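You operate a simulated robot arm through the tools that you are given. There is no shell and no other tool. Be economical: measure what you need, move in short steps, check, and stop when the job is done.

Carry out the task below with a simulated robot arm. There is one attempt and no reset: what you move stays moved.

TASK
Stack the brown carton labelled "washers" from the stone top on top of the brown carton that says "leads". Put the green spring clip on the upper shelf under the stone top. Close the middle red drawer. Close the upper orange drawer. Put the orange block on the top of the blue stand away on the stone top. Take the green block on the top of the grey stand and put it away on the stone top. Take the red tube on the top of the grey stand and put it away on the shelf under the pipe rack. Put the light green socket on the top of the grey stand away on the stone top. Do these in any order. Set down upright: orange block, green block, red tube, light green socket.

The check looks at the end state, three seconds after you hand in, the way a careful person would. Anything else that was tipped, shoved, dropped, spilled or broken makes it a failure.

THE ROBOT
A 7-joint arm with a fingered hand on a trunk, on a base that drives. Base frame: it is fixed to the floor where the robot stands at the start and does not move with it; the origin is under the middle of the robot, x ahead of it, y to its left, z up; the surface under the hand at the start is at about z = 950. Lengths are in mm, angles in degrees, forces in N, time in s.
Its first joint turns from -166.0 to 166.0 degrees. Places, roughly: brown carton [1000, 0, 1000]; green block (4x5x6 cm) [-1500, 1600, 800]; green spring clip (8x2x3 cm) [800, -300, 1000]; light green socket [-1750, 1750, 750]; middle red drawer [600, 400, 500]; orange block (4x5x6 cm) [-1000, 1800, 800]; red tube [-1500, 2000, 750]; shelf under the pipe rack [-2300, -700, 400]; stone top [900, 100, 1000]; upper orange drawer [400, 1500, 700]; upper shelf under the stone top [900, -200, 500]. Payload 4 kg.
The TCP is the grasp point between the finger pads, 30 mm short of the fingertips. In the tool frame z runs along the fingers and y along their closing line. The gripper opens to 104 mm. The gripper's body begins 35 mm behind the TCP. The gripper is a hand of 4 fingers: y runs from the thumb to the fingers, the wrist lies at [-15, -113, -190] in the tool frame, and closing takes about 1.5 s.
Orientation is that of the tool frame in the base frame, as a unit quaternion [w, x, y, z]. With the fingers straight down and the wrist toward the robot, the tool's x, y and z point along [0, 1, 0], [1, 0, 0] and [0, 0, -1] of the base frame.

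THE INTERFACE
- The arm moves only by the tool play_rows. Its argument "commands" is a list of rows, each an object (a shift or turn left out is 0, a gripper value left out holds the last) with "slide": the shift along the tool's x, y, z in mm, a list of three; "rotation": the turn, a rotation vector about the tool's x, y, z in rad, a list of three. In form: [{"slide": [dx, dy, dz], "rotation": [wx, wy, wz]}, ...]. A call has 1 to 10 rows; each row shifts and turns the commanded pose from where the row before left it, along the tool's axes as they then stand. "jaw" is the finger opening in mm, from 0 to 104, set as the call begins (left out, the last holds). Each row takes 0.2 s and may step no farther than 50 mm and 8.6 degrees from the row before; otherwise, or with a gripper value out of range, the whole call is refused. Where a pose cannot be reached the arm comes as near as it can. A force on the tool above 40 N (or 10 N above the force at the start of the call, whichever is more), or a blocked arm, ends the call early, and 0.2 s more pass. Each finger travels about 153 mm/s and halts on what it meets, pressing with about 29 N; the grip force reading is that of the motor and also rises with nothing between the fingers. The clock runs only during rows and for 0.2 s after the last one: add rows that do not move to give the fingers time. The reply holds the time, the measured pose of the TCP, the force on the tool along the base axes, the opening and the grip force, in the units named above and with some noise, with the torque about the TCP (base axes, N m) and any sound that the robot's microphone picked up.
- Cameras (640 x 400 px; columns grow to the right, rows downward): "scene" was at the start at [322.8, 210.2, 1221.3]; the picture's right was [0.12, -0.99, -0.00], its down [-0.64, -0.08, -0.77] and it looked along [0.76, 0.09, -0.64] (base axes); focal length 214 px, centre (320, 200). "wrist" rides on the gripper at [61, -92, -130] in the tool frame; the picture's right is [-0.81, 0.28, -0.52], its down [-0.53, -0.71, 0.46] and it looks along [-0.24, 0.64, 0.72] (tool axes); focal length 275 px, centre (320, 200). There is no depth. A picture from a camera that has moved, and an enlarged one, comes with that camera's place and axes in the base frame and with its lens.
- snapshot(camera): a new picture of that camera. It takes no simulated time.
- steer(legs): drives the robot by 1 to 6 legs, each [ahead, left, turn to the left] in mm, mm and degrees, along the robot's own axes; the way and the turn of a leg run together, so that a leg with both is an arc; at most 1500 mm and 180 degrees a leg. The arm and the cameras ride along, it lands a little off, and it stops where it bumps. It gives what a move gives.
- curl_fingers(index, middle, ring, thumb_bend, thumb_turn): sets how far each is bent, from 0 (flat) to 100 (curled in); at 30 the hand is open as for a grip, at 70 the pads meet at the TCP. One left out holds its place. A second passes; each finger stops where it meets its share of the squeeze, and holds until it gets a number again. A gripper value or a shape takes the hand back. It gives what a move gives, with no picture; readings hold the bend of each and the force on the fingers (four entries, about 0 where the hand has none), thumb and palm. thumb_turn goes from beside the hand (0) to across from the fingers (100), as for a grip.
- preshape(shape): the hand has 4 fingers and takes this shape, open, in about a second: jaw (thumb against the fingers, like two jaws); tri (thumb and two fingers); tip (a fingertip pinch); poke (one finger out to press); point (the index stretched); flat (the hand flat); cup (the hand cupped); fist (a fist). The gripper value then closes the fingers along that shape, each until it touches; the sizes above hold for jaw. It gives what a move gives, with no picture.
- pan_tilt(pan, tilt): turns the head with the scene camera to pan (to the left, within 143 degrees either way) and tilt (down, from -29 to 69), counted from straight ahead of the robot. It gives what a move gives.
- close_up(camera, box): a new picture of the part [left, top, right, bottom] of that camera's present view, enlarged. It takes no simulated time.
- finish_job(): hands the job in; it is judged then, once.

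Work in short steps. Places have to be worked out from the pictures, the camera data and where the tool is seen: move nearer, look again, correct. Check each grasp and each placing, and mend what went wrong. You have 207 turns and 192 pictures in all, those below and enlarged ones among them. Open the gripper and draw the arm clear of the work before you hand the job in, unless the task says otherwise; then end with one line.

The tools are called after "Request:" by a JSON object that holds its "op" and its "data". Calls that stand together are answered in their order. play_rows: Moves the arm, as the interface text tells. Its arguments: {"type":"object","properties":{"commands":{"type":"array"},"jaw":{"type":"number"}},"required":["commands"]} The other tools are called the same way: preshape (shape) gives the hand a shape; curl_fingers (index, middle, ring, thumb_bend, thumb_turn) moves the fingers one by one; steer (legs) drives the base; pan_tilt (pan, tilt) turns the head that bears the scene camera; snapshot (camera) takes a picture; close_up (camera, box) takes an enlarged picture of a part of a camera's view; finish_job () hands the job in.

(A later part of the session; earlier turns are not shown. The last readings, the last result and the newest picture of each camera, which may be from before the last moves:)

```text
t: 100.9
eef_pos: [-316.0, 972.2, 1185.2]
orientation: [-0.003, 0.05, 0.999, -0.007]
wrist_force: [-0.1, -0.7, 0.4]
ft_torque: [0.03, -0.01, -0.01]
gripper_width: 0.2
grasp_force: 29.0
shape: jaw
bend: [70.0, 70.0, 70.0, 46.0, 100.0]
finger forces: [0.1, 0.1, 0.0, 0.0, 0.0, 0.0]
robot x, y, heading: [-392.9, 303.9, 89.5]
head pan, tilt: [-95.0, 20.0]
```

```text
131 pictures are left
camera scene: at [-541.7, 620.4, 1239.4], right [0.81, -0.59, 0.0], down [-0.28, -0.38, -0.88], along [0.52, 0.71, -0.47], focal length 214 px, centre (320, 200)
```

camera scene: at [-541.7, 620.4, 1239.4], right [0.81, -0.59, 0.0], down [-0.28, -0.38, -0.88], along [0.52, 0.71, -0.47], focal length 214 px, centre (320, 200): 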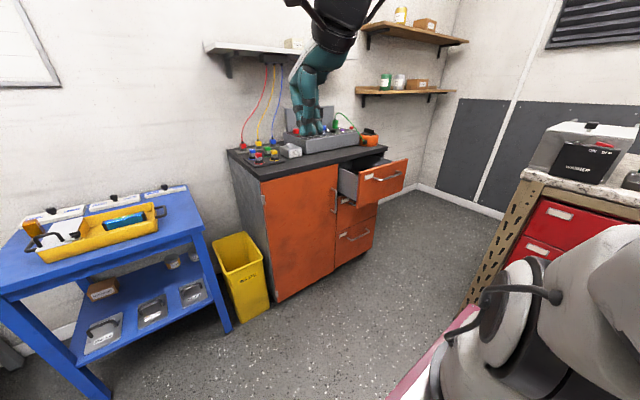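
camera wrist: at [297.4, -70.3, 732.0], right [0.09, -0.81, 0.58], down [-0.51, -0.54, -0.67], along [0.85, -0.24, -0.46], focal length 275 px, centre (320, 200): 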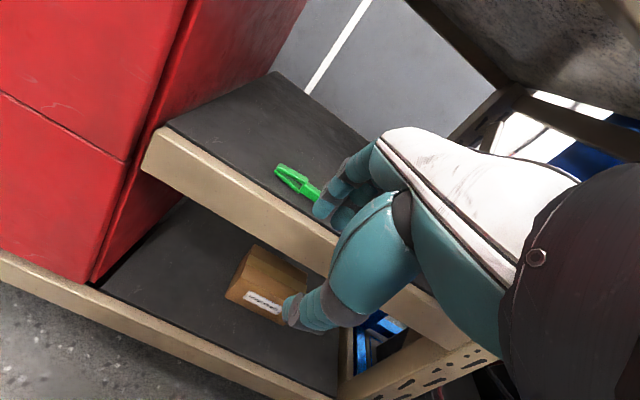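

The head's pan is limited by the raised elbow, which explains the earlier "blocked" report: it was my own head. I drive over to face the orange cabinet and look closer from there.

Request:
{"op": "pan_tilt", "data": {"pan": 0, "tilt": 30}}

Request:
{"op": "steer", "data": {"legs": [[0, -520, 0]]}}

Request:
{"op": "snapshot", "data": {"camera": "scene"}}

```text
t: 102.6
eef_pos: [-315.9, 971.5, 1185.4]
orientation: [-0.001, 0.05, 0.999, -0.006]
wrist_force: [-0.1, 0.4, -0.1]
ft_torque: [0.01, -0.02, 0.0]
gripper_width: 0.0
grasp_force: 29.2
shape: jaw
bend: [70.0, 70.0, 70.0, 46.0, 100.0]
finger forces: [0.0, 0.0, 0.0, 0.1, 0.0, 0.1]
robot x, y, heading: [-395.7, 304.0, 89.3]
head pan, tilt: [0.0, 30.0]
```

```text
t: 105.6
eef_pos: [205.1, 968.0, 1183.1]
orientation: [-0.001, 0.05, 0.999, -0.005]
wrist_force: [0.3, 0.0, 0.1]
ft_torque: [0.0, 0.01, -0.03]
gripper_width: 0.2
grasp_force: 28.9
shape: jaw
bend: [70.0, 70.0, 70.0, 46.0, 100.0]
finger forces: [0.0, 0.0, 0.1, 0.0, 0.0, 0.1]
robot x, y, heading: [129.3, 300.0, 89.8]
head pan, tilt: [0.0, 30.0]
```

```text
130 pictures are left
camera scene: at [-72.3, 632.9, 1236.5], right [1.0, -0.01, 0.0], down [0.0, -0.5, -0.87], along [0.01, 0.87, -0.5], focal length 214 px, centre (320, 200)
```

scene: 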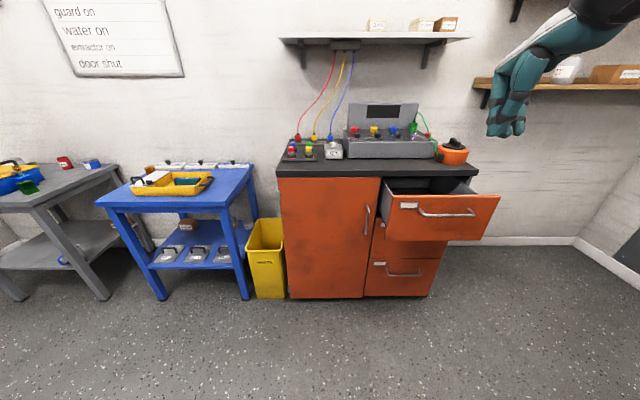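

From this view the open drawer's front is at about y 1370, x 215–630, z 602–828. The closed plane is about y 1485. I move closer, straighten the hand's yaw, and tilt the fingers 35° forward.

Request:
{"op": "steer", "data": {"legs": [[0, -75, 0], [230, 0, 0]]}}

Request:
{"op": "play_rows", "data": {"commands": [{"slide": [-30, 0, 20], "rotation": [0, 0, -0.1]}, {"slide": [-40, 0, 20]}, {"slide": [-40, 0, 20]}, {"slide": [-35, 0, 30]}, {"rotation": [-0.122, 0, 0]}, {"rotation": [-0.122, 0, 0]}, {"rotation": [-0.122, 0, 0]}, {"rotation": [-0.122, 0, 0]}, {"rotation": [-0.122, 0, 0]}]}}

Request:
{"op": "snapshot", "data": {"camera": "scene"}}

```text
t: 108.0
eef_pos: [286.4, 1193.5, 1185.0]
orientation: [-0.001, 0.052, 0.999, -0.006]
wrist_force: [-0.2, 0.0, -0.6]
ft_torque: [0.0, 0.03, 0.02]
gripper_width: 0.0
grasp_force: 29.0
shape: jaw
bend: [70.0, 70.0, 70.0, 46.0, 100.0]
finger forces: [0.0, 0.1, 0.0, 0.0, 0.1, 0.0]
robot x, y, heading: [203.0, 525.1, 89.2]
head pan, tilt: [0.0, 30.0]
```

```text
t: 110.0
eef_pos: [444.2, 1209.8, 1110.2]
orientation: [-0.001, 0.002, 0.955, 0.296]
wrist_force: [-0.3, 0.3, 0.6]
ft_torque: [0.0, 0.0, -0.01]
gripper_width: 0.1
grasp_force: 29.1
shape: jaw
bend: [70.0, 70.0, 70.0, 46.0, 100.0]
finger forces: [0.1, 0.1, 0.0, 0.1, 0.1, 0.0]
out of reach, approached as far as the arm can: row 8, 9
robot x, y, heading: [205.0, 528.5, 89.5]
head pan, tilt: [0.0, 30.0]
```

```text
129 pictures are left
camera scene: at [5.9, 859.4, 1236.5], right [1.0, -0.01, 0.0], down [-0.01, -0.5, -0.87], along [0.01, 0.87, -0.5], focal length 214 px, centre (320, 200)
```

scene: 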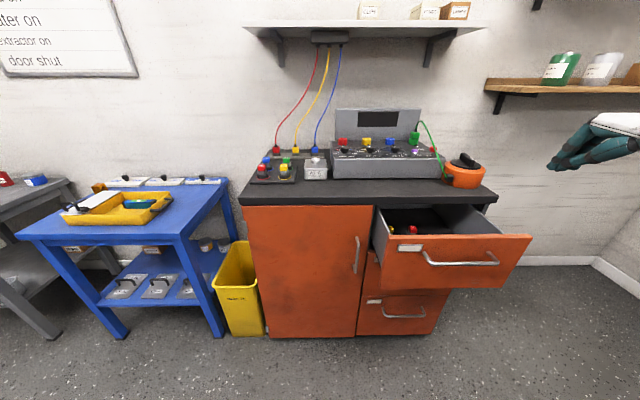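

Refined: the drawer front is at y≈1320, the handle is near (405, 1300, 795), and the closed plane is about y 1455. I lower the tilted hand in front of the face, below the handle.

Request:
{"op": "play_rows", "data": {"commands": [{"slide": [5.5, -22, 38]}, {"slide": [5.5, -22, 38]}, {"slide": [5.5, -22, 38]}, {"slide": [5.5, -22, 38]}, {"slide": [5.5, -22, 38]}, {"slide": [5.5, -22, 38]}, {"slide": [5.5, -22, 38]}, {"slide": [5.5, -22, 38]}]}}

Request:
{"op": "snapshot", "data": {"camera": "scene"}}

Request:
{"op": "snapshot", "data": {"camera": "wrist"}}

```text
t: 111.8
eef_pos: [464.8, 1242.3, 1017.0]
orientation: [-0.003, 0.002, 0.956, 0.294]
wrist_force: [0.4, 0.2, 0.6]
ft_torque: [-0.02, -0.01, 0.03]
gripper_width: 0.2
grasp_force: 28.9
shape: jaw
bend: [70.0, 70.0, 70.0, 46.0, 100.0]
finger forces: [0.1, 0.1, 0.0, 0.0, 0.2, 0.1]
out of reach, approached as far as the arm can: row 1, 2, 3, 4, 5, 6, 7, 8
robot x, y, heading: [204.5, 526.1, 89.3]
head pan, tilt: [0.0, 30.0]
```

```text
128 pictures are left
camera scene: at [6.2, 859.4, 1236.5], right [1.0, -0.01, 0.0], down [-0.01, -0.5, -0.87], along [0.01, 0.87, -0.5], focal length 214 px, centre (320, 200)
```

scene: 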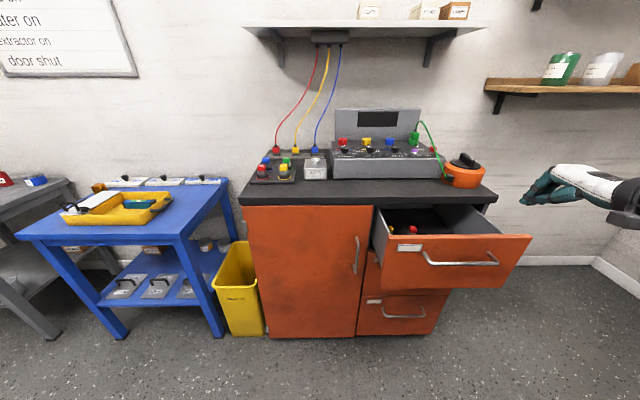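

```text
127 pictures are left
camera wrist: at [403.5, 1092.9, 1072.8], right [0.81, -0.07, 0.58], down [0.53, -0.34, -0.78], along [0.24, 0.94, -0.24], focal length 275 px, centre (320, 200)
```

wrist: 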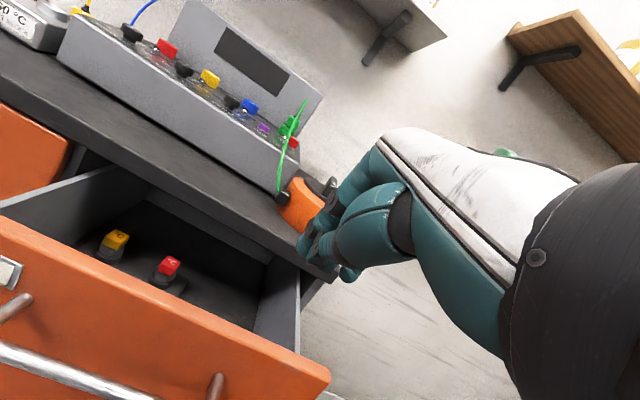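

Too close again for this posture. I back off 200 mm, so the arm is more stretched, and lower there.

Request:
{"op": "steer", "data": {"legs": [[-220, 0, 0]]}}

Request:
{"op": "play_rows", "data": {"commands": [{"slide": [6, 39, 27]}, {"slide": [6, 39, 27]}, {"slide": [6, 39, 27]}, {"slide": [6, 24, 35]}, {"slide": [6, -22, 38]}, {"slide": [6, -22, 38]}, {"slide": [6, -22, 38]}, {"slide": [6, -22, 38]}]}}

Request:
{"op": "snapshot", "data": {"camera": "wrist"}}

```text
t: 113.5
eef_pos: [462.0, 1021.4, 1017.9]
orientation: [-0.002, 0.001, 0.956, 0.295]
wrist_force: [0.4, -0.3, -0.6]
ft_torque: [0.0, 0.02, -0.01]
gripper_width: 0.0
grasp_force: 28.8
shape: jaw
bend: [70.0, 70.0, 70.0, 46.0, 100.0]
finger forces: [0.0, 0.0, 0.1, 0.0, 0.0, 0.0]
robot x, y, heading: [199.9, 303.0, 89.5]
head pan, tilt: [0.0, 30.0]
```

```text
t: 115.3
eef_pos: [524.4, 1181.0, 1004.6]
orientation: [-0.014, -0.005, 0.957, 0.289]
wrist_force: [0.6, -0.8, 0.9]
ft_torque: [-0.04, -0.03, -0.01]
gripper_width: 0.3
grasp_force: 29.2
shape: jaw
bend: [70.0, 70.0, 70.0, 46.0, 100.0]
finger forces: [0.0, 0.0, 0.1, 0.1, 0.0, 0.1]
out of reach, approached as far as the arm can: row 1, 2, 3, 4, 5, 6, 7, 8
robot x, y, heading: [203.5, 304.5, 89.5]
head pan, tilt: [0.0, 30.0]
```

```text
126 pictures are left
camera wrist: at [467.6, 1029.6, 1062.8], right [0.83, -0.04, 0.56], down [0.52, -0.33, -0.79], along [0.22, 0.94, -0.25], focal length 275 px, centre (320, 200)
```

wrist: 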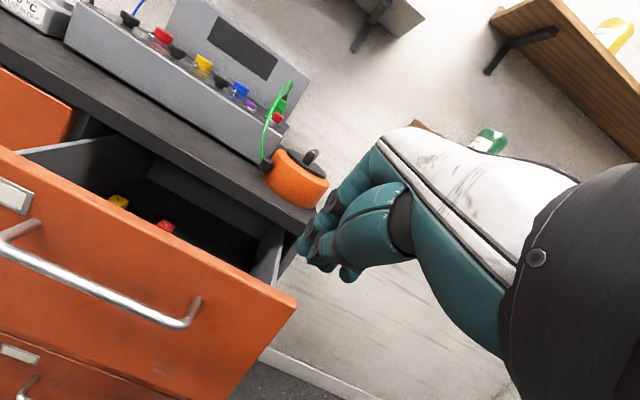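

The arm keeps meeting a limit with the target off to the side. I return the tool to vertical and raise it. Then I turn the base so that the drawer is straight ahead of the arm, as worked at the shelf.

Request:
{"op": "play_rows", "data": {"commands": [{"slide": [30, -25, -25]}, {"slide": [30, -25, -25], "rotation": [0.12, 0, 0]}, {"slide": [30, -25, -25], "rotation": [0.12, 0, 0]}, {"slide": [30, -25, -25], "rotation": [0.12, 0, 0]}, {"slide": [30, 0, -30], "rotation": [0.12, 0, 0]}, {"slide": [30, 0, -30], "rotation": [0.11, 0, 0]}, {"slide": [30, 0, -30]}, {"slide": [30, 0, -30]}]}}

Request:
{"op": "snapshot", "data": {"camera": "scene"}}

```text
t: 117.1
eef_pos: [294.3, 1029.5, 1175.2]
orientation: [-0.003, 0.001, 1.0, 0.003]
wrist_force: [0.2, 0.3, -0.2]
ft_torque: [-0.02, 0.03, 0.03]
gripper_width: 0.1
grasp_force: 28.2
shape: jaw
bend: [70.0, 70.0, 70.0, 46.0, 100.0]
finger forces: [0.0, 0.1, 0.1, 0.0, 0.1, 0.1]
out of reach, approached as far as the arm can: row 1
robot x, y, heading: [206.3, 306.5, 89.3]
head pan, tilt: [0.0, 30.0]
```

```text
125 pictures are left
camera scene: at [3.6, 637.3, 1236.5], right [1.0, -0.01, 0.0], down [-0.01, -0.5, -0.87], along [0.01, 0.87, -0.5], focal length 214 px, centre (320, 200)
```

scene: 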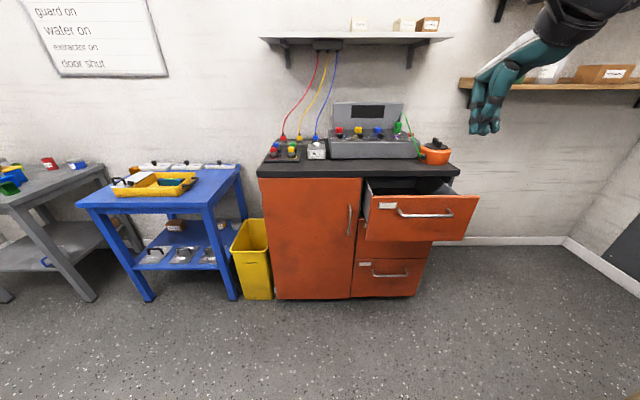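

The arm is back in a good posture. I shift the base left and ahead, then turn it 20° right so the drawer lies straight ahead.

Request:
{"op": "steer", "data": {"legs": [[190, 76, 0], [0, 0, -19.5]]}}

Request:
{"op": "snapshot", "data": {"camera": "scene"}}

```text
t: 119.8
eef_pos: [456.5, 1148.2, 1174.7]
orientation: [-0.002, 0.169, 0.986, 0.005]
wrist_force: [0.0, -0.5, -0.9]
ft_torque: [0.01, -0.02, 0.01]
gripper_width: 0.0
grasp_force: 29.5
shape: jaw
bend: [70.0, 70.0, 70.0, 47.0, 100.0]
finger forces: [0.0, 0.1, 0.1, 0.0, 0.0, 0.0]
robot x, y, heading: [131.1, 493.4, 69.9]
head pan, tilt: [0.0, 30.0]
```

```text
124 pictures are left
camera scene: at [51.9, 874.3, 1236.5], right [0.94, -0.34, 0.0], down [-0.17, -0.47, -0.87], along [0.3, 0.81, -0.5], focal length 214 px, centre (320, 200)
```

scene: 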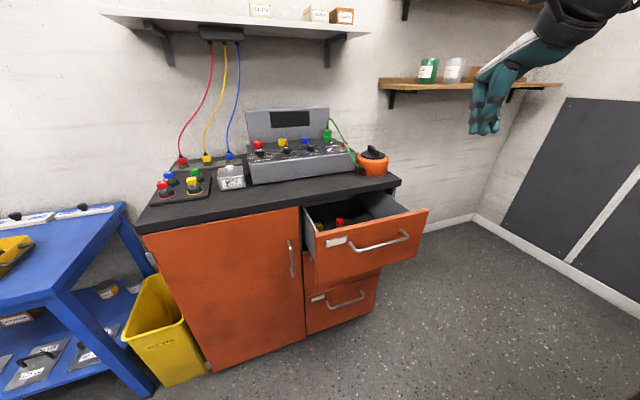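

The face is confirmed at y≈1315, x 210–600, with the handle near (412, 1290, 790). I move in front of it and lower with the tool vertical.

Request:
{"op": "play_rows", "data": {"commands": [{"slide": [34, 20, 20]}, {"slide": [34, 19, 20]}, {"slide": [0, 0, 50]}, {"slide": [0, 0, 50]}, {"slide": [0, 0, 50]}, {"slide": [0, 0, 50]}, {"slide": [0, 0, 50]}, {"slide": [0, 0, 50]}, {"slide": [0, 0, 50]}, {"slide": [0, 0, 50]}]}}

Request:
{"op": "snapshot", "data": {"camera": "scene"}}

Request:
{"op": "snapshot", "data": {"camera": "wrist"}}

```text
t: 122.0
eef_pos: [405.7, 1211.3, 733.9]
orientation: [-0.003, 0.17, 0.985, 0.005]
wrist_force: [-0.3, 0.1, 0.4]
ft_torque: [-0.03, -0.02, 0.0]
gripper_width: 0.1
grasp_force: 28.6
shape: jaw
bend: [70.0, 70.0, 70.0, 47.0, 100.0]
finger forces: [0.0, 0.0, 0.1, 0.1, 0.0, 0.0]
robot x, y, heading: [126.8, 494.7, 70.1]
head pan, tilt: [0.0, 30.0]
```

```text
123 pictures are left
camera scene: at [52.0, 874.0, 1236.6], right [0.94, -0.34, 0.0], down [-0.17, -0.47, -0.87], along [0.3, 0.81, -0.5], focal length 214 px, centre (320, 200)
```

scene: 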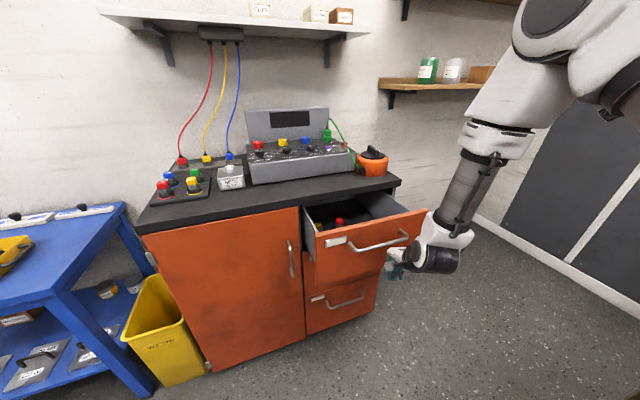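

```text
122 pictures are left
camera wrist: at [316.9, 1143.0, 864.4], right [0.86, -0.02, 0.51], down [0.26, -0.85, -0.46], along [0.44, 0.53, -0.72], focal length 275 px, centre (320, 200)
```

wrist: 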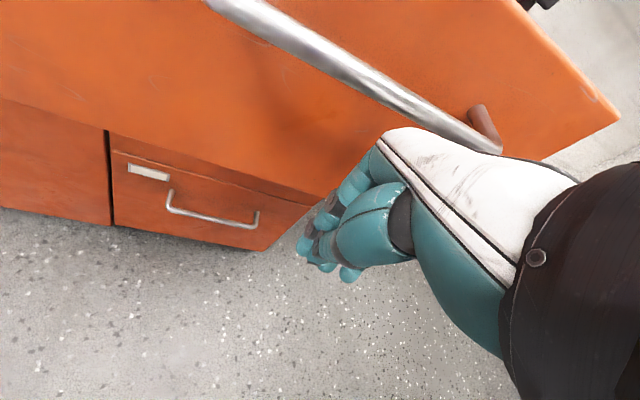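

In position below the handle. I push along +y in small steps.

Request:
{"op": "play_rows", "data": {"commands": [{"slide": [7, 19, 0]}, {"slide": [7, 19, 0]}, {"slide": [5, 14, 0]}, {"slide": [5, 14, 0]}, {"slide": [5, 14, 0]}, {"slide": [5, 14, 0]}]}}

Request:
{"op": "snapshot", "data": {"camera": "wrist"}}

Request:
{"op": "snapshot", "data": {"camera": "scene"}}

```text
t: 123.3
eef_pos: [403.3, 1309.6, 736.7]
orientation: [-0.002, 0.169, 0.986, 0.004]
wrist_force: [-0.3, -0.3, 0.2]
ft_torque: [0.0, -0.02, -0.01]
gripper_width: 0.1
grasp_force: 29.0
shape: jaw
bend: [70.0, 70.0, 70.0, 47.0, 100.0]
finger forces: [0.0, 0.0, 0.0, 0.0, 0.0, 0.0]
robot x, y, heading: [127.4, 491.7, 69.8]
head pan, tilt: [0.0, 30.0]
```

```text
121 pictures are left
camera wrist: at [314.7, 1242.6, 866.3], right [0.86, -0.02, 0.51], down [0.26, -0.85, -0.46], along [0.44, 0.53, -0.72], focal length 275 px, centre (320, 200)
```

wrist: 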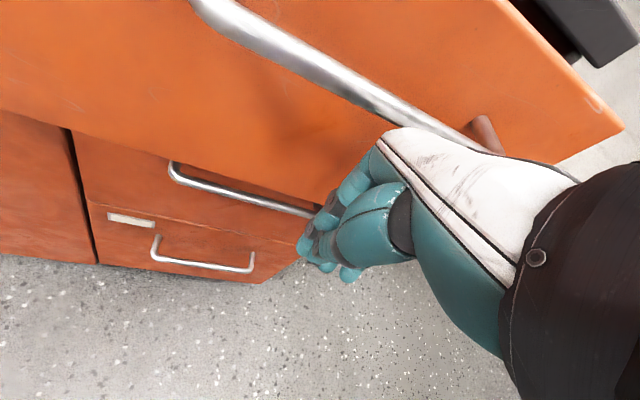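

```text
120 pictures are left
camera scene: at [51.9, 874.3, 1236.5], right [0.94, -0.34, 0.0], down [-0.17, -0.47, -0.87], along [0.3, 0.81, -0.5], focal length 214 px, centre (320, 200)
```

scene: 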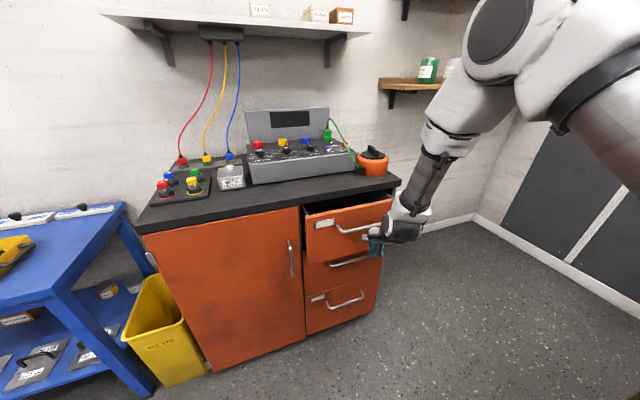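

The drawer is sliding in. To avoid the middle drawer's handle I back off slightly, raise 30 mm and continue.

Request:
{"op": "play_rows", "data": {"commands": [{"slide": [-5, -14, 0]}, {"slide": [0, 0, -32]}, {"slide": [5, 14, 0]}, {"slide": [5, 14, 0]}, {"slide": [5, 14, 0]}, {"slide": [4, 11, 0]}]}}

Request:
{"op": "snapshot", "data": {"camera": "wrist"}}

Request:
{"op": "close_up", "data": {"camera": "scene", "box": [280, 150, 480, 290]}}

```text
t: 124.8
eef_pos: [403.6, 1351.9, 768.0]
orientation: [-0.001, 0.169, 0.986, 0.004]
wrist_force: [0.2, 0.8, 0.2]
ft_torque: [0.01, 0.01, -0.02]
gripper_width: 0.0
grasp_force: 29.1
shape: jaw
bend: [70.0, 70.0, 70.0, 47.0, 100.0]
finger forces: [0.0, 0.0, 0.0, 0.0, 0.0, 0.1]
robot x, y, heading: [128.2, 496.9, 70.1]
head pan, tilt: [0.0, 30.0]
```

```text
119 pictures are left
camera wrist: at [314.8, 1284.1, 897.7], right [0.86, -0.01, 0.51], down [0.26, -0.85, -0.46], along [0.44, 0.53, -0.72], focal length 275 px, centre (320, 200)
```

wrist: 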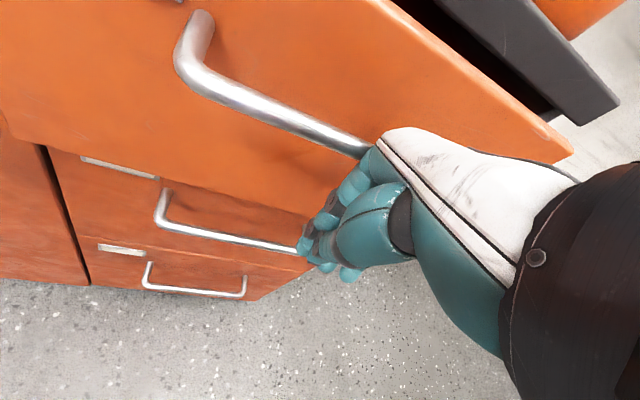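

```text
2.86 times, centred on (380, 220) of scene
camera zoom: at [51.9, 874.3, 1236.5], right [0.94, -0.34, 0.0], down [-0.17, -0.47, -0.87], along [0.3, 0.81, -0.5], focal length 613 px, centre (149, 143)
```

zoom: 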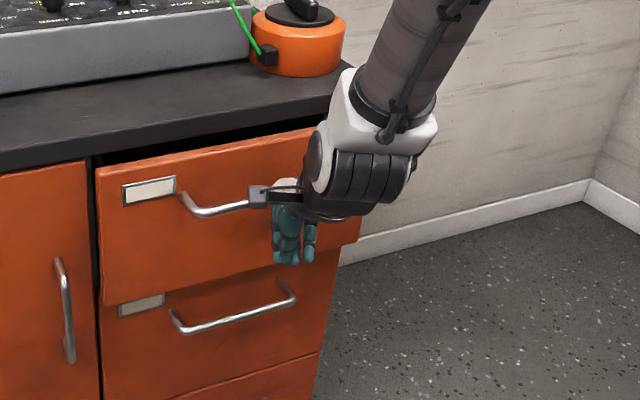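

About 50 mm to go. I continue in 10–12 mm steps.

Request:
{"op": "play_rows", "data": {"commands": [{"slide": [4, 11, 0]}, {"slide": [4, 11, 0]}, {"slide": [4, 11, 0]}, {"slide": [3, 8, 0]}]}}

Request:
{"op": "close_up", "data": {"camera": "scene", "box": [280, 150, 480, 290]}}

```text
t: 125.6
eef_pos: [405.1, 1383.6, 767.0]
orientation: [-0.003, 0.171, 0.985, -0.001]
wrist_force: [-2.3, -20.6, 10.5]
ft_torque: [1.25, -0.13, -0.04]
gripper_width: 0.0
grasp_force: 29.3
shape: jaw
bend: [70.0, 70.0, 70.0, 47.0, 100.0]
finger forces: [16.3, 6.3, 0.0, 0.0, 0.1, 0.0]
robot x, y, heading: [129.0, 493.0, 69.8]
head pan, tilt: [0.0, 30.0]
stopped in row 4: the force on the tool passed its limit at 57 N (the readings are from after the stop); the commanded pose is now the measured one
```

```text
2.86 times, centred on (380, 220) of scene
camera zoom: at [51.8, 872.8, 1236.8], right [0.94, -0.34, 0.0], down [-0.17, -0.47, -0.87], along [0.3, 0.81, -0.5], focal length 613 px, centre (149, 143)
```

zoom: 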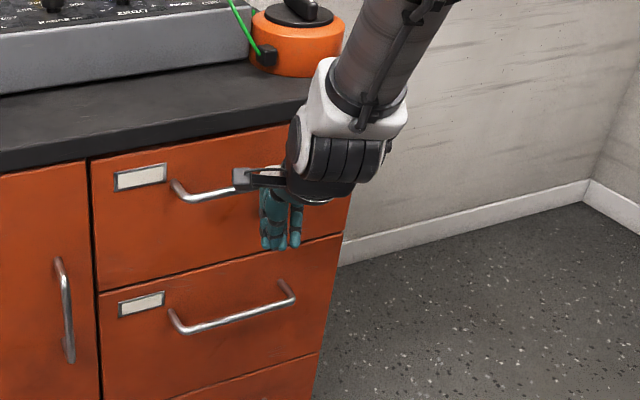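

It stopped at 57 N, and the drawer looks flush. I retreat, raise the arm, and verify.

Request:
{"op": "play_rows", "data": {"commands": [{"slide": [-10, -28, 0]}, {"slide": [-15, -42, 0]}, {"slide": [-15, -42, 0]}, {"slide": [-15, -42, 0]}, {"slide": [0, 0, -50]}, {"slide": [0, 0, -50]}, {"slide": [0, 0, -50]}, {"slide": [0, 0, -50]}, {"slide": [0, 0, -50]}, {"slide": [0, 0, -50]}]}}

Request:
{"op": "play_rows", "data": {"commands": [{"slide": [0, 0, -50]}, {"slide": [0, 0, -50]}, {"slide": [0, 0, -20]}, {}], "jaw": 104}}

Request:
{"op": "snapshot", "data": {"camera": "scene"}}

```text
t: 127.8
eef_pos: [407.1, 1221.8, 1067.0]
orientation: [-0.003, 0.17, 0.985, -0.001]
wrist_force: [-0.1, 0.2, 0.6]
ft_torque: [-0.02, -0.01, -0.02]
gripper_width: 0.0
grasp_force: 29.6
shape: jaw
bend: [70.0, 70.0, 70.0, 47.0, 100.0]
finger forces: [0.1, 0.1, 0.1, 0.0, 0.1, 0.0]
robot x, y, heading: [127.2, 494.3, 69.9]
head pan, tilt: [0.0, 30.0]
```

```text
t: 128.8
eef_pos: [408.3, 1220.2, 1186.8]
orientation: [-0.003, 0.17, 0.985, 0.0]
wrist_force: [-0.3, -1.2, 0.5]
ft_torque: [0.0, 0.02, 0.0]
gripper_width: 103.8
grasp_force: 0.0
shape: jaw
bend: [30.0, 30.0, 30.0, 30.0, 98.0]
finger forces: [0.1, 0.1, 0.0, 0.0, 0.0, 0.0]
robot x, y, heading: [127.0, 495.0, 69.8]
head pan, tilt: [0.0, 30.0]
```

```text
116 pictures are left
camera scene: at [51.9, 874.0, 1236.5], right [0.94, -0.34, 0.0], down [-0.17, -0.47, -0.87], along [0.3, 0.81, -0.5], focal length 214 px, centre (320, 200)
```

scene: 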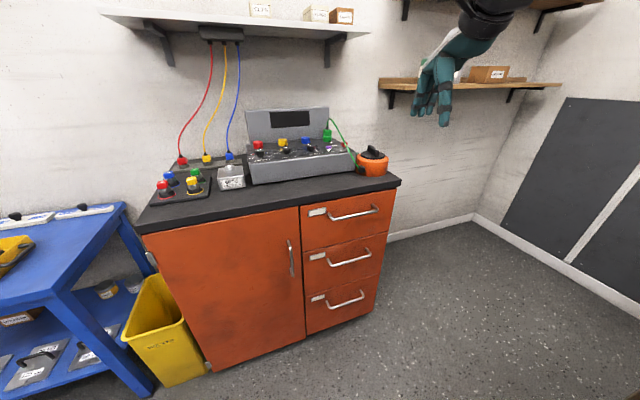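

Both drawers are closed. Next I drive toward the blue stand and look at it.

Request:
{"op": "steer", "data": {"legs": [[-100, 0, 0], [0, 0, 20], [0, 780, 0], [150, 0, 0]]}}

Request:
{"op": "pan_tilt", "data": {"pan": 10, "tilt": 35}}

Request:
{"op": "snapshot", "data": {"camera": "scene"}}

Request:
{"op": "snapshot", "data": {"camera": "wrist"}}

```text
t: 135.9
eef_pos: [-677.0, 1328.7, 1187.5]
orientation: [-0.003, 0.0, 1.0, -0.002]
wrist_force: [0.4, 0.1, -0.2]
ft_torque: [-0.03, -0.02, -0.03]
gripper_width: 103.9
grasp_force: 0.1
shape: jaw
bend: [30.0, 30.0, 30.0, 30.0, 98.0]
finger forces: [0.0, 0.0, 0.0, 0.0, 0.1, 0.0]
robot x, y, heading: [-696.9, 551.7, 89.5]
head pan, tilt: [0.0, 30.0]
```

```text
t: 136.6
eef_pos: [-678.4, 1328.9, 1186.6]
orientation: [-0.003, -0.001, 1.0, -0.001]
wrist_force: [0.5, 0.2, -0.4]
ft_torque: [0.01, -0.02, -0.07]
gripper_width: 103.8
grasp_force: 0.1
shape: jaw
bend: [30.0, 30.0, 30.0, 30.0, 98.0]
finger forces: [0.1, 0.0, 0.0, 0.0, 0.0, 0.1]
robot x, y, heading: [-694.7, 549.6, 89.3]
head pan, tilt: [10.0, 35.0]
```

```text
115 pictures are left
camera scene: at [-911.2, 879.7, 1228.8], right [0.99, 0.17, 0.0], down [0.09, -0.57, -0.82], along [-0.14, 0.81, -0.57], focal length 214 px, centre (320, 200)
```

scene: 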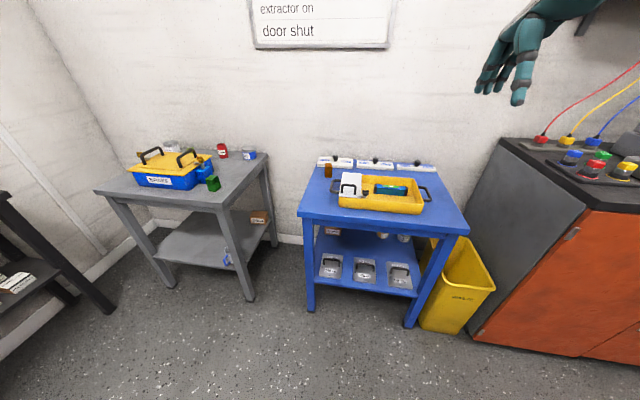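

```text
114 pictures are left
camera wrist: at [-738.7, 1236.4, 1317.2], right [0.81, 0.28, 0.51], down [0.53, -0.71, -0.46], along [0.24, 0.64, -0.73], focal length 275 px, centre (320, 200)
```

wrist: 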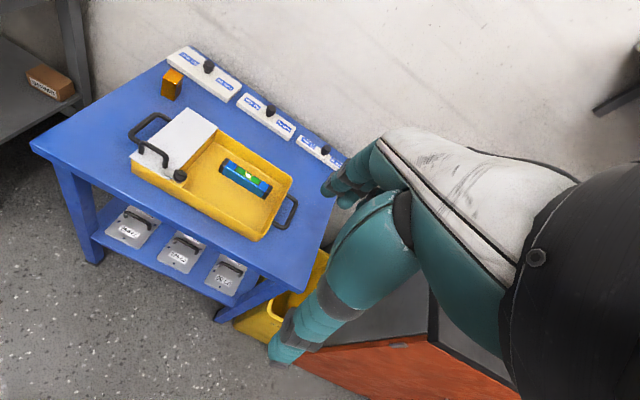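

I triangulate the orange block at about (-1019, 1758, 778). I zoom in to see its pose and neighbours.

Request:
{"op": "close_up", "data": {"camera": "wrist", "box": [120, 30, 280, 130]}}

Request:
{"op": "close_up", "data": {"camera": "scene", "box": [130, 130, 270, 218]}}

Request:
{"op": "close_up", "data": {"camera": "scene", "box": [290, 140, 450, 240]}}

```text
4.00 times, centred on (200, 80) of wrist
camera zoom: at [-738.7, 1236.4, 1317.2], right [0.81, 0.28, 0.51], down [0.53, -0.71, -0.46], along [0.24, 0.64, -0.73], focal length 1101 px, centre (800, 680)
```

zoom: 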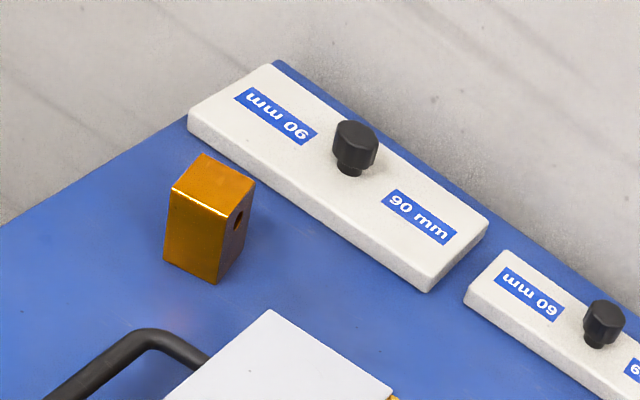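

```text
4.55 times, centred on (200, 174) of scene
camera zoom: at [-911.2, 879.7, 1228.8], right [0.99, 0.17, 0.0], down [0.09, -0.57, -0.82], along [-0.14, 0.81, -0.57], focal length 975 px, centre (866, 318)
```

zoom: 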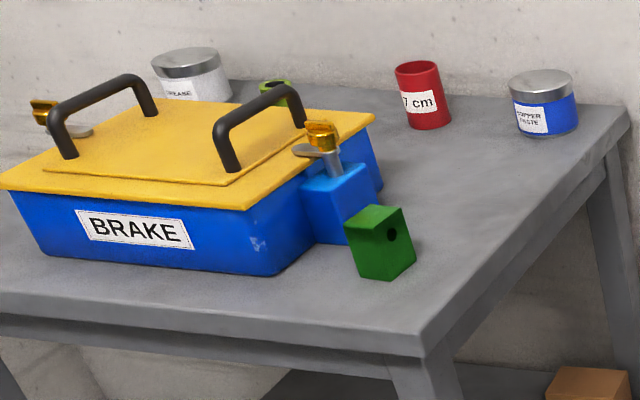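

```text
4.00 times, centred on (370, 190) of scene
camera zoom: at [-911.2, 879.7, 1228.8], right [0.99, 0.17, 0.0], down [0.09, -0.57, -0.82], along [-0.14, 0.81, -0.57], focal length 858 px, centre (120, 240)
```

zoom: 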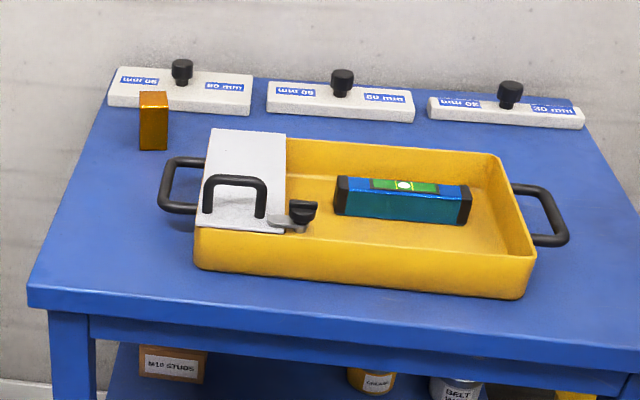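

The orange block stands 60 mm tall, centred near (-1014, 1755), with 45 mm clear behind it. I drive closer.

Request:
{"op": "steer", "data": {"legs": [[0, 255, 0], [340, 0, 0]]}}

Request:
{"op": "snapshot", "data": {"camera": "wrist"}}

Request:
{"op": "snapshot", "data": {"camera": "scene"}}

```text
t: 140.3
eef_pos: [-932.0, 1678.2, 1187.7]
orientation: [-0.002, -0.002, 1.0, -0.001]
wrist_force: [1.0, 0.5, 0.6]
ft_torque: [0.01, 0.02, 0.02]
gripper_width: 103.7
grasp_force: 0.2
shape: jaw
bend: [30.0, 30.0, 30.0, 30.0, 98.0]
finger forces: [0.0, 0.1, 0.0, 0.0, 0.0, 0.1]
robot x, y, heading: [-947.3, 897.5, 89.6]
head pan, tilt: [10.0, 35.0]
```

```text
110 pictures are left
camera wrist: at [-992.6, 1584.8, 1317.2], right [0.81, 0.28, 0.51], down [0.53, -0.71, -0.46], along [0.24, 0.64, -0.73], focal length 275 px, centre (320, 200)
```

wrist: 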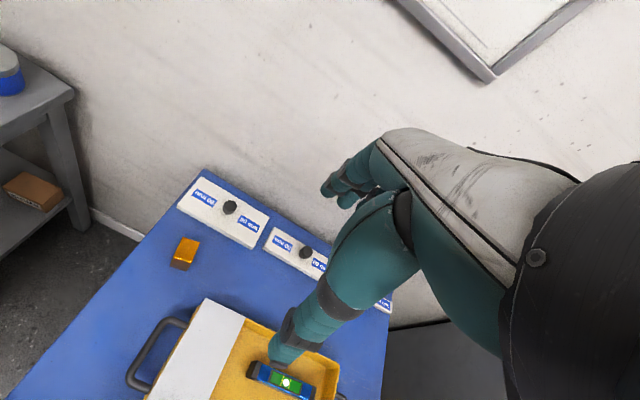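

```text
109 pictures are left
camera scene: at [-1164.1, 1227.4, 1228.7], right [0.99, 0.17, 0.0], down [0.1, -0.57, -0.82], along [-0.14, 0.81, -0.57], focal length 214 px, centre (320, 200)
```

scene: 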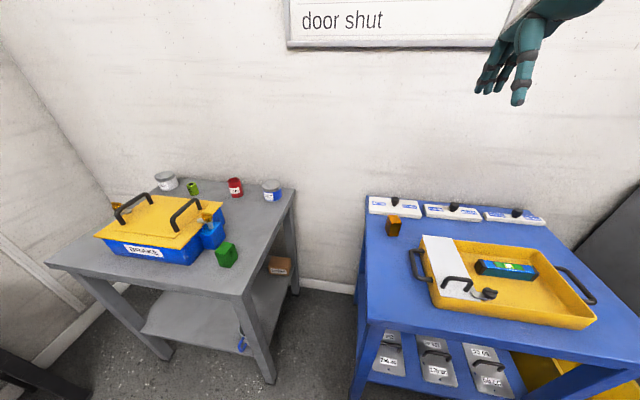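

Updated block centre is about (-1019, 1763). I move above it, narrow the jaw to 80 and descend partway.

Request:
{"op": "play_rows", "data": {"commands": [{"slide": [30, 28, 0]}, {"slide": [30, 28, 0]}, {"slide": [27, 28, 0]}, {"slide": [0, 0, 50]}, {"slide": [0, 0, 50]}, {"slide": [0, 0, 50]}, {"slide": [0, 0, 50]}, {"slide": [0, 0, 50]}, {"slide": [0, 0, 40]}], "jaw": 80}}

Request:
{"op": "snapshot", "data": {"camera": "wrist"}}

Request:
{"op": "close_up", "data": {"camera": "scene", "box": [320, 160, 480, 260]}}

```text
t: 142.3
eef_pos: [-1021.4, 1760.9, 896.0]
orientation: [-0.003, -0.003, 1.0, 0.0]
wrist_force: [-0.6, -0.3, -0.1]
ft_torque: [-0.01, 0.0, -0.02]
gripper_width: 80.3
grasp_force: 0.0
shape: jaw
bend: [27.0, 35.0, 32.0, 52.0, 99.0]
finger forces: [0.0, 0.0, 0.1, 0.1, 0.1, 0.1]
robot x, y, heading: [-946.5, 901.8, 89.7]
head pan, tilt: [10.0, 35.0]
```

```text
108 pictures are left
camera wrist: at [-1080.9, 1668.0, 1026.5], right [0.81, 0.28, 0.51], down [0.53, -0.71, -0.46], along [0.24, 0.64, -0.73], focal length 275 px, centre (320, 200)
```

wrist: 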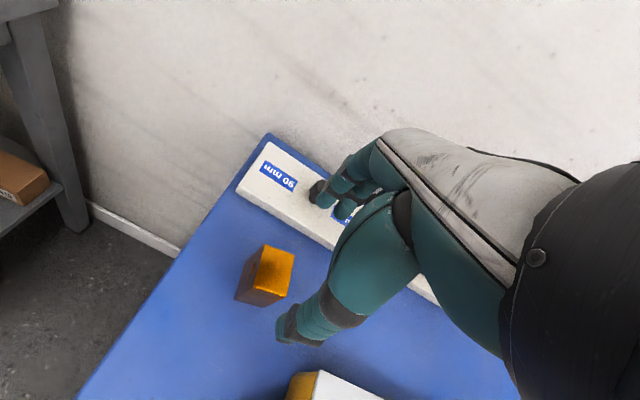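

```text
4.00 times, centred on (400, 210) of scene
camera zoom: at [-1164.0, 1227.2, 1228.8], right [0.99, 0.17, 0.0], down [0.1, -0.57, -0.82], along [-0.14, 0.81, -0.57], focal length 858 px, centre (0, 160)
```

zoom: 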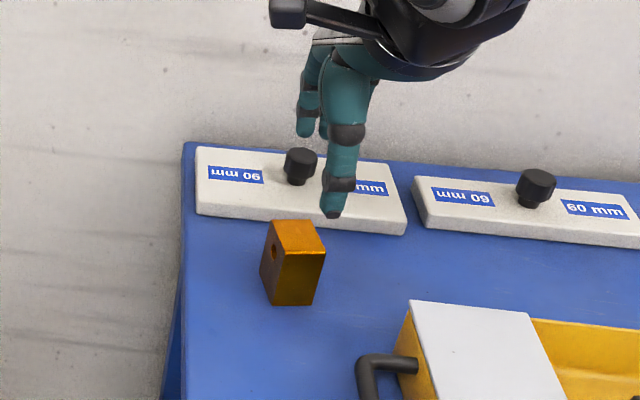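

The block is yawed about 12° and centred near (-1022, 1766). I rotate the hand to match, narrow the jaw to 68 and descend around it.

Request:
{"op": "play_rows", "data": {"commands": [{"slide": [0, 3, 0], "rotation": [0, 0, -0.11]}, {"slide": [0, 0, 10], "rotation": [0, 0, -0.11]}, {"slide": [0, 0, 40]}, {}], "jaw": 68}}

Request:
{"op": "snapshot", "data": {"camera": "wrist"}}

Request:
{"op": "close_up", "data": {"camera": "scene", "box": [320, 160, 480, 260]}}

```text
t: 143.3
eef_pos: [-1019.2, 1761.5, 845.1]
orientation: [-0.003, -0.112, 0.994, -0.001]
wrist_force: [-0.7, -0.2, 0.1]
ft_torque: [0.03, 0.01, 0.02]
gripper_width: 68.4
grasp_force: 0.0
shape: jaw
bend: [28.0, 39.0, 35.0, 61.0, 100.0]
finger forces: [0.0, 0.1, 0.0, 0.0, 0.0, 0.0]
robot x, y, heading: [-947.7, 898.5, 89.9]
head pan, tilt: [10.0, 35.0]
```

```text
106 pictures are left
camera wrist: at [-1059.2, 1658.3, 975.9], right [0.73, 0.45, 0.51], down [0.68, -0.58, -0.46], along [0.09, 0.68, -0.73], focal length 275 px, centre (320, 200)
```

wrist: 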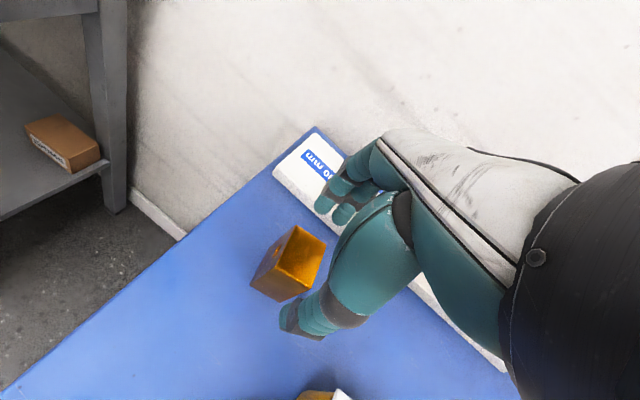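

```text
4.00 times, centred on (400, 210) of scene
camera zoom: at [-1164.1, 1227.4, 1228.7], right [0.99, 0.17, 0.0], down [0.1, -0.57, -0.82], along [-0.14, 0.81, -0.57], focal length 858 px, centre (0, 160)
```

zoom: 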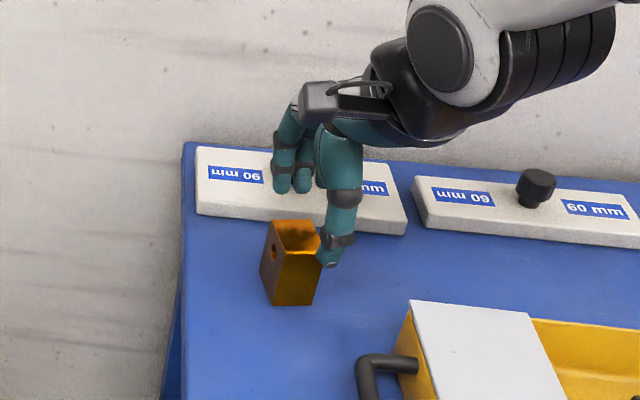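

The thumb and fingers line up with the block; I shift 4 mm, descend to z≈793 and close.

Request:
{"op": "play_rows", "data": {"commands": [{"slide": [4, 0, 20]}, {"slide": [0, 0, 20]}, {"slide": [0, 0, 12]}, {}]}}

Request:
{"op": "play_rows", "data": {"commands": [{}, {}, {}, {}, {}, {}], "jaw": 15}}

Request:
{"op": "snapshot", "data": {"camera": "wrist"}}

Request:
{"op": "close_up", "data": {"camera": "scene", "box": [320, 160, 480, 260]}}

```text
t: 144.3
eef_pos: [-1023.4, 1761.0, 794.0]
orientation: [-0.002, -0.111, 0.994, 0.0]
wrist_force: [-0.4, -0.4, 0.1]
ft_torque: [0.0, 0.0, -0.01]
gripper_width: 68.3
grasp_force: 0.1
shape: jaw
bend: [28.0, 39.0, 35.0, 61.0, 100.0]
finger forces: [0.0, 0.1, 0.0, 0.0, 0.1, 0.1]
robot x, y, heading: [-945.1, 898.2, 89.5]
head pan, tilt: [10.0, 35.0]
```

```text
t: 145.7
eef_pos: [-1023.6, 1761.8, 793.7]
orientation: [-0.002, -0.111, 0.994, -0.001]
wrist_force: [0.3, -0.1, -0.6]
ft_torque: [0.0, 0.04, -0.01]
gripper_width: 36.4
grasp_force: 28.9
shape: jaw
bend: [74.0, 52.0, 52.0, 73.0, 100.0]
finger forces: [14.9, 7.7, 3.1, 0.0, 26.2, 0.0]
robot x, y, heading: [-946.2, 901.0, 89.5]
head pan, tilt: [10.0, 35.0]
```

```text
104 pictures are left
camera wrist: at [-1063.8, 1657.7, 924.8], right [0.73, 0.45, 0.51], down [0.68, -0.58, -0.46], along [0.09, 0.68, -0.73], focal length 275 px, centre (320, 200)
```

wrist: 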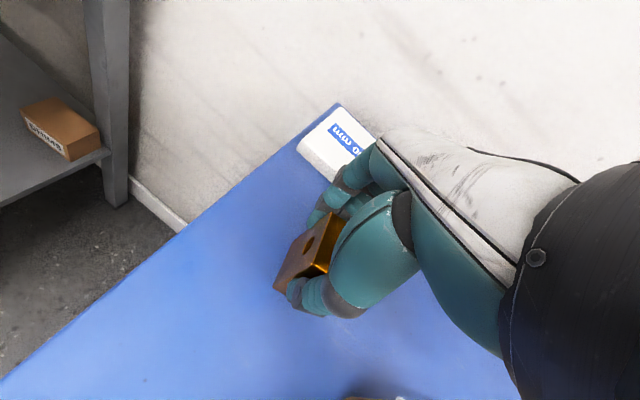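

```text
4.00 times, centred on (400, 210) of scene
camera zoom: at [-1164.1, 1227.5, 1228.7], right [0.99, 0.17, 0.0], down [0.1, -0.57, -0.82], along [-0.14, 0.81, -0.57], focal length 858 px, centre (0, 160)
```

zoom: 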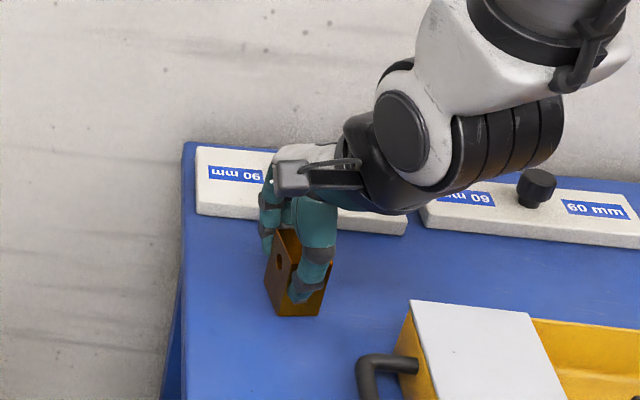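

The block is held with all digits loaded. I lift it high and check.

Request:
{"op": "play_rows", "data": {"commands": [{"slide": [0, 0, -20]}, {"slide": [0, 0, -40]}, {"slide": [0, 0, -50]}, {"slide": [0, 0, -50]}, {"slide": [0, 0, -50]}, {"slide": [0, 0, -50]}, {"slide": [0, 0, -50]}, {"slide": [0, 0, -50]}, {"slide": [0, 0, -50]}, {"slide": [0, 0, -40]}]}}

Request:
{"op": "snapshot", "data": {"camera": "wrist"}}

Request:
{"op": "steer", "data": {"legs": [[-400, 0, 0], [0, 0, -89.5], [0, -600, 0], [900, 0, 0]]}}

Request:
{"op": "pan_tilt", "data": {"pan": -10, "tilt": 35}}

Request:
{"op": "snapshot", "data": {"camera": "scene"}}

```text
t: 147.9
eef_pos: [-1022.1, 1764.2, 1244.1]
orientation: [-0.003, -0.112, 0.994, -0.002]
wrist_force: [-0.2, 0.4, -1.2]
ft_torque: [0.0, 0.0, 0.02]
gripper_width: 36.2
grasp_force: 28.8
shape: jaw
bend: [74.0, 52.0, 53.0, 73.0, 100.0]
finger forces: [15.0, 7.7, 3.4, 0.0, 26.2, 0.0]
robot x, y, heading: [-947.9, 898.3, 89.8]
head pan, tilt: [10.0, 35.0]
```

```text
102 pictures are left
camera wrist: at [-1061.8, 1660.9, 1375.9], right [0.73, 0.45, 0.51], down [0.68, -0.58, -0.46], along [0.09, 0.68, -0.73], focal length 275 px, centre (320, 200)
```

wrist: 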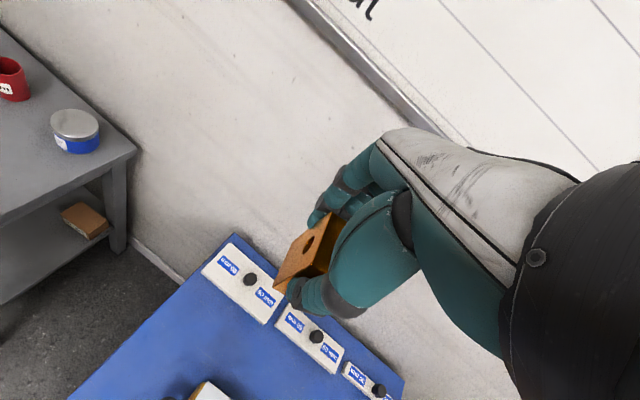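

```text
t: 161.7
eef_pos: [821.9, -65.6, 1245.0]
orientation: [-0.003, 0.626, 0.78, 0.001]
wrist_force: [0.2, 0.1, -1.3]
ft_torque: [0.0, 0.02, -0.04]
gripper_width: 36.0
grasp_force: 29.3
shape: jaw
bend: [74.0, 52.0, 57.0, 73.0, 100.0]
finger forces: [14.9, 8.0, 3.8, 0.0, 25.6, 0.1]
robot x, y, heading: [-40.0, -130.6, -0.5]
head pan, tilt: [10.0, 35.0]
```

```text
t: 162.5
eef_pos: [821.7, -65.6, 1245.8]
orientation: [-0.003, 0.626, 0.78, 0.001]
wrist_force: [-0.5, -0.5, -2.5]
ft_torque: [-0.05, 0.03, 0.02]
gripper_width: 36.0
grasp_force: 29.4
shape: jaw
bend: [74.0, 52.0, 57.0, 73.0, 100.0]
finger forces: [15.0, 8.1, 3.7, 0.1, 25.6, 0.0]
robot x, y, heading: [-46.2, -134.8, -0.4]
head pan, tilt: [-10.0, 35.0]
```

```text
101 pictures are left
camera scene: at [283.9, 47.2, 1228.7], right [-0.18, -0.98, 0.0], down [-0.56, 0.11, -0.82], along [0.81, -0.15, -0.57], focal length 214 px, centre (320, 200)
```

scene: 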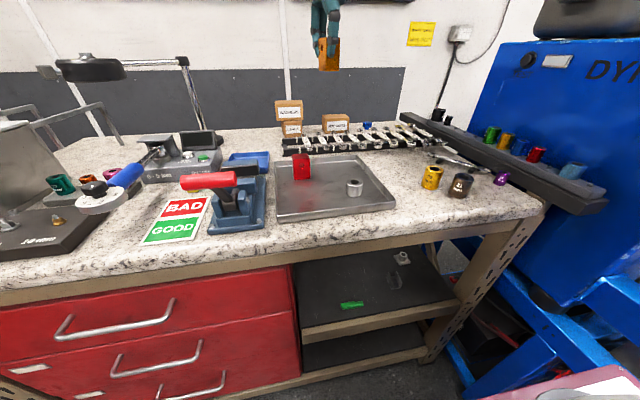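

Everything on the bench is undisturbed. I'll set the orange block on the free stone at about (820, -270), where the clip lay. I move over and align.

Request:
{"op": "play_rows", "data": {"commands": [{"slide": [-40, -9, 0]}, {"slide": [-40, -9, 0]}, {"slide": [-40, -9, 0]}, {"slide": [-40, -9, 0]}, {"slide": [-40, -9, 0]}, {"rotation": [0, 0, 0.11]}, {"slide": [0, 0, 50], "rotation": [0, 0, 0.11]}, {"slide": [0, 0, 50]}, {"slide": [0, 0, 50]}]}}

Request:
{"op": "snapshot", "data": {"camera": "wrist"}}

Request:
{"op": "pan_tilt", "data": {"pan": -20, "tilt": 35}}

Request:
{"op": "snapshot", "data": {"camera": "scene"}}

```text
t: 164.5
eef_pos: [820.5, -271.2, 1096.1]
orientation: [-0.001, 0.708, 0.706, 0.002]
wrist_force: [0.0, -0.7, -0.2]
ft_torque: [-0.01, -0.02, 0.0]
gripper_width: 35.7
grasp_force: 28.8
shape: jaw
bend: [74.0, 52.0, 57.0, 74.0, 100.0]
finger forces: [15.1, 8.1, 3.7, 0.0, 25.6, 0.0]
robot x, y, heading: [-43.0, -131.3, -0.5]
head pan, tilt: [-10.0, 35.0]
```

```text
100 pictures are left
camera wrist: at [728.5, -210.5, 1226.2], right [0.27, -0.81, 0.51], down [-0.72, -0.53, -0.46], along [0.64, -0.24, -0.73], focal length 275 px, centre (320, 200)
```

wrist: 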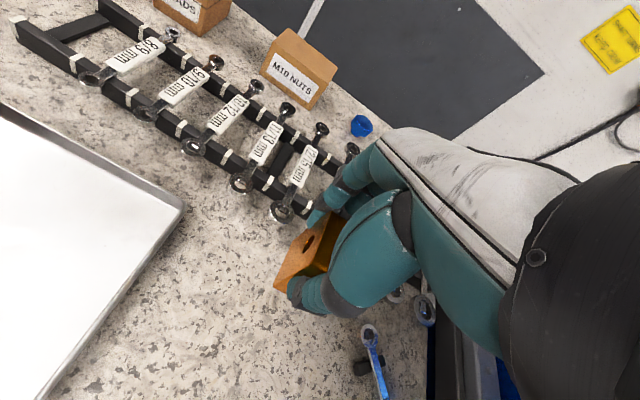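

```text
t: 165.3
eef_pos: [820.1, -271.3, 1095.8]
orientation: [-0.003, 0.708, 0.706, 0.001]
wrist_force: [-0.4, 0.6, -1.6]
ft_torque: [-0.01, -0.03, 0.0]
gripper_width: 35.6
grasp_force: 28.9
shape: jaw
bend: [74.0, 52.0, 57.0, 74.0, 100.0]
finger forces: [15.1, 8.2, 3.6, 0.0, 25.7, 0.0]
robot x, y, heading: [-43.5, -138.6, -0.5]
head pan, tilt: [-20.0, 35.0]
```

```text
99 pictures are left
camera scene: at [279.7, 32.4, 1228.7], right [-0.35, -0.94, 0.0], down [-0.54, 0.2, -0.82], along [0.77, -0.29, -0.57], focal length 214 px, centre (320, 200)
```

scene: 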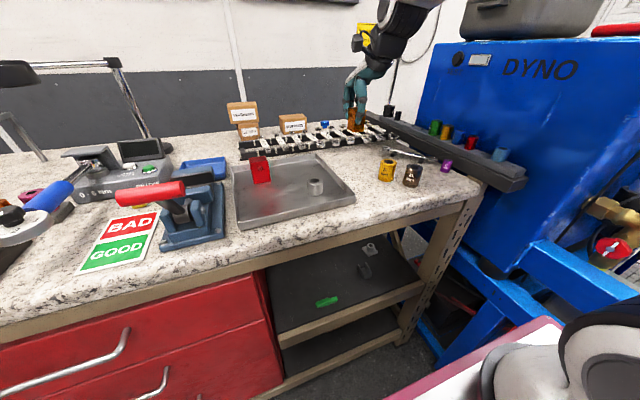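

The spot is clear. I lower to about z 1006 and then in 2–3 mm steps.

Request:
{"op": "play_rows", "data": {"commands": [{"slide": [0, 0, 45]}, {"slide": [0, 0, 35]}, {"slide": [0, 0, 8]}, {}]}}

Request:
{"op": "close_up", "data": {"camera": "scene", "box": [300, 80, 460, 180]}}

```text
t: 166.3
eef_pos: [820.9, -268.1, 1005.1]
orientation: [-0.003, 0.707, 0.707, 0.001]
wrist_force: [-0.8, 0.0, -2.7]
ft_torque: [0.03, -0.02, 0.03]
gripper_width: 35.5
grasp_force: 28.5
shape: jaw
bend: [74.0, 52.0, 57.0, 74.0, 100.0]
finger forces: [15.0, 8.2, 3.5, 0.0, 25.5, 0.1]
robot x, y, heading: [-43.8, -133.9, -0.6]
head pan, tilt: [-20.0, 35.0]
```

```text
4.00 times, centred on (380, 130) of scene
camera zoom: at [279.7, 32.3, 1228.7], right [-0.35, -0.94, 0.0], down [-0.54, 0.2, -0.82], along [0.77, -0.29, -0.57], focal length 858 px, centre (80, 480)
```

zoom: 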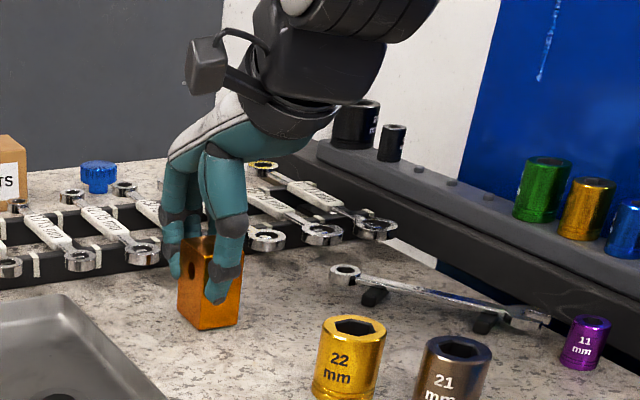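

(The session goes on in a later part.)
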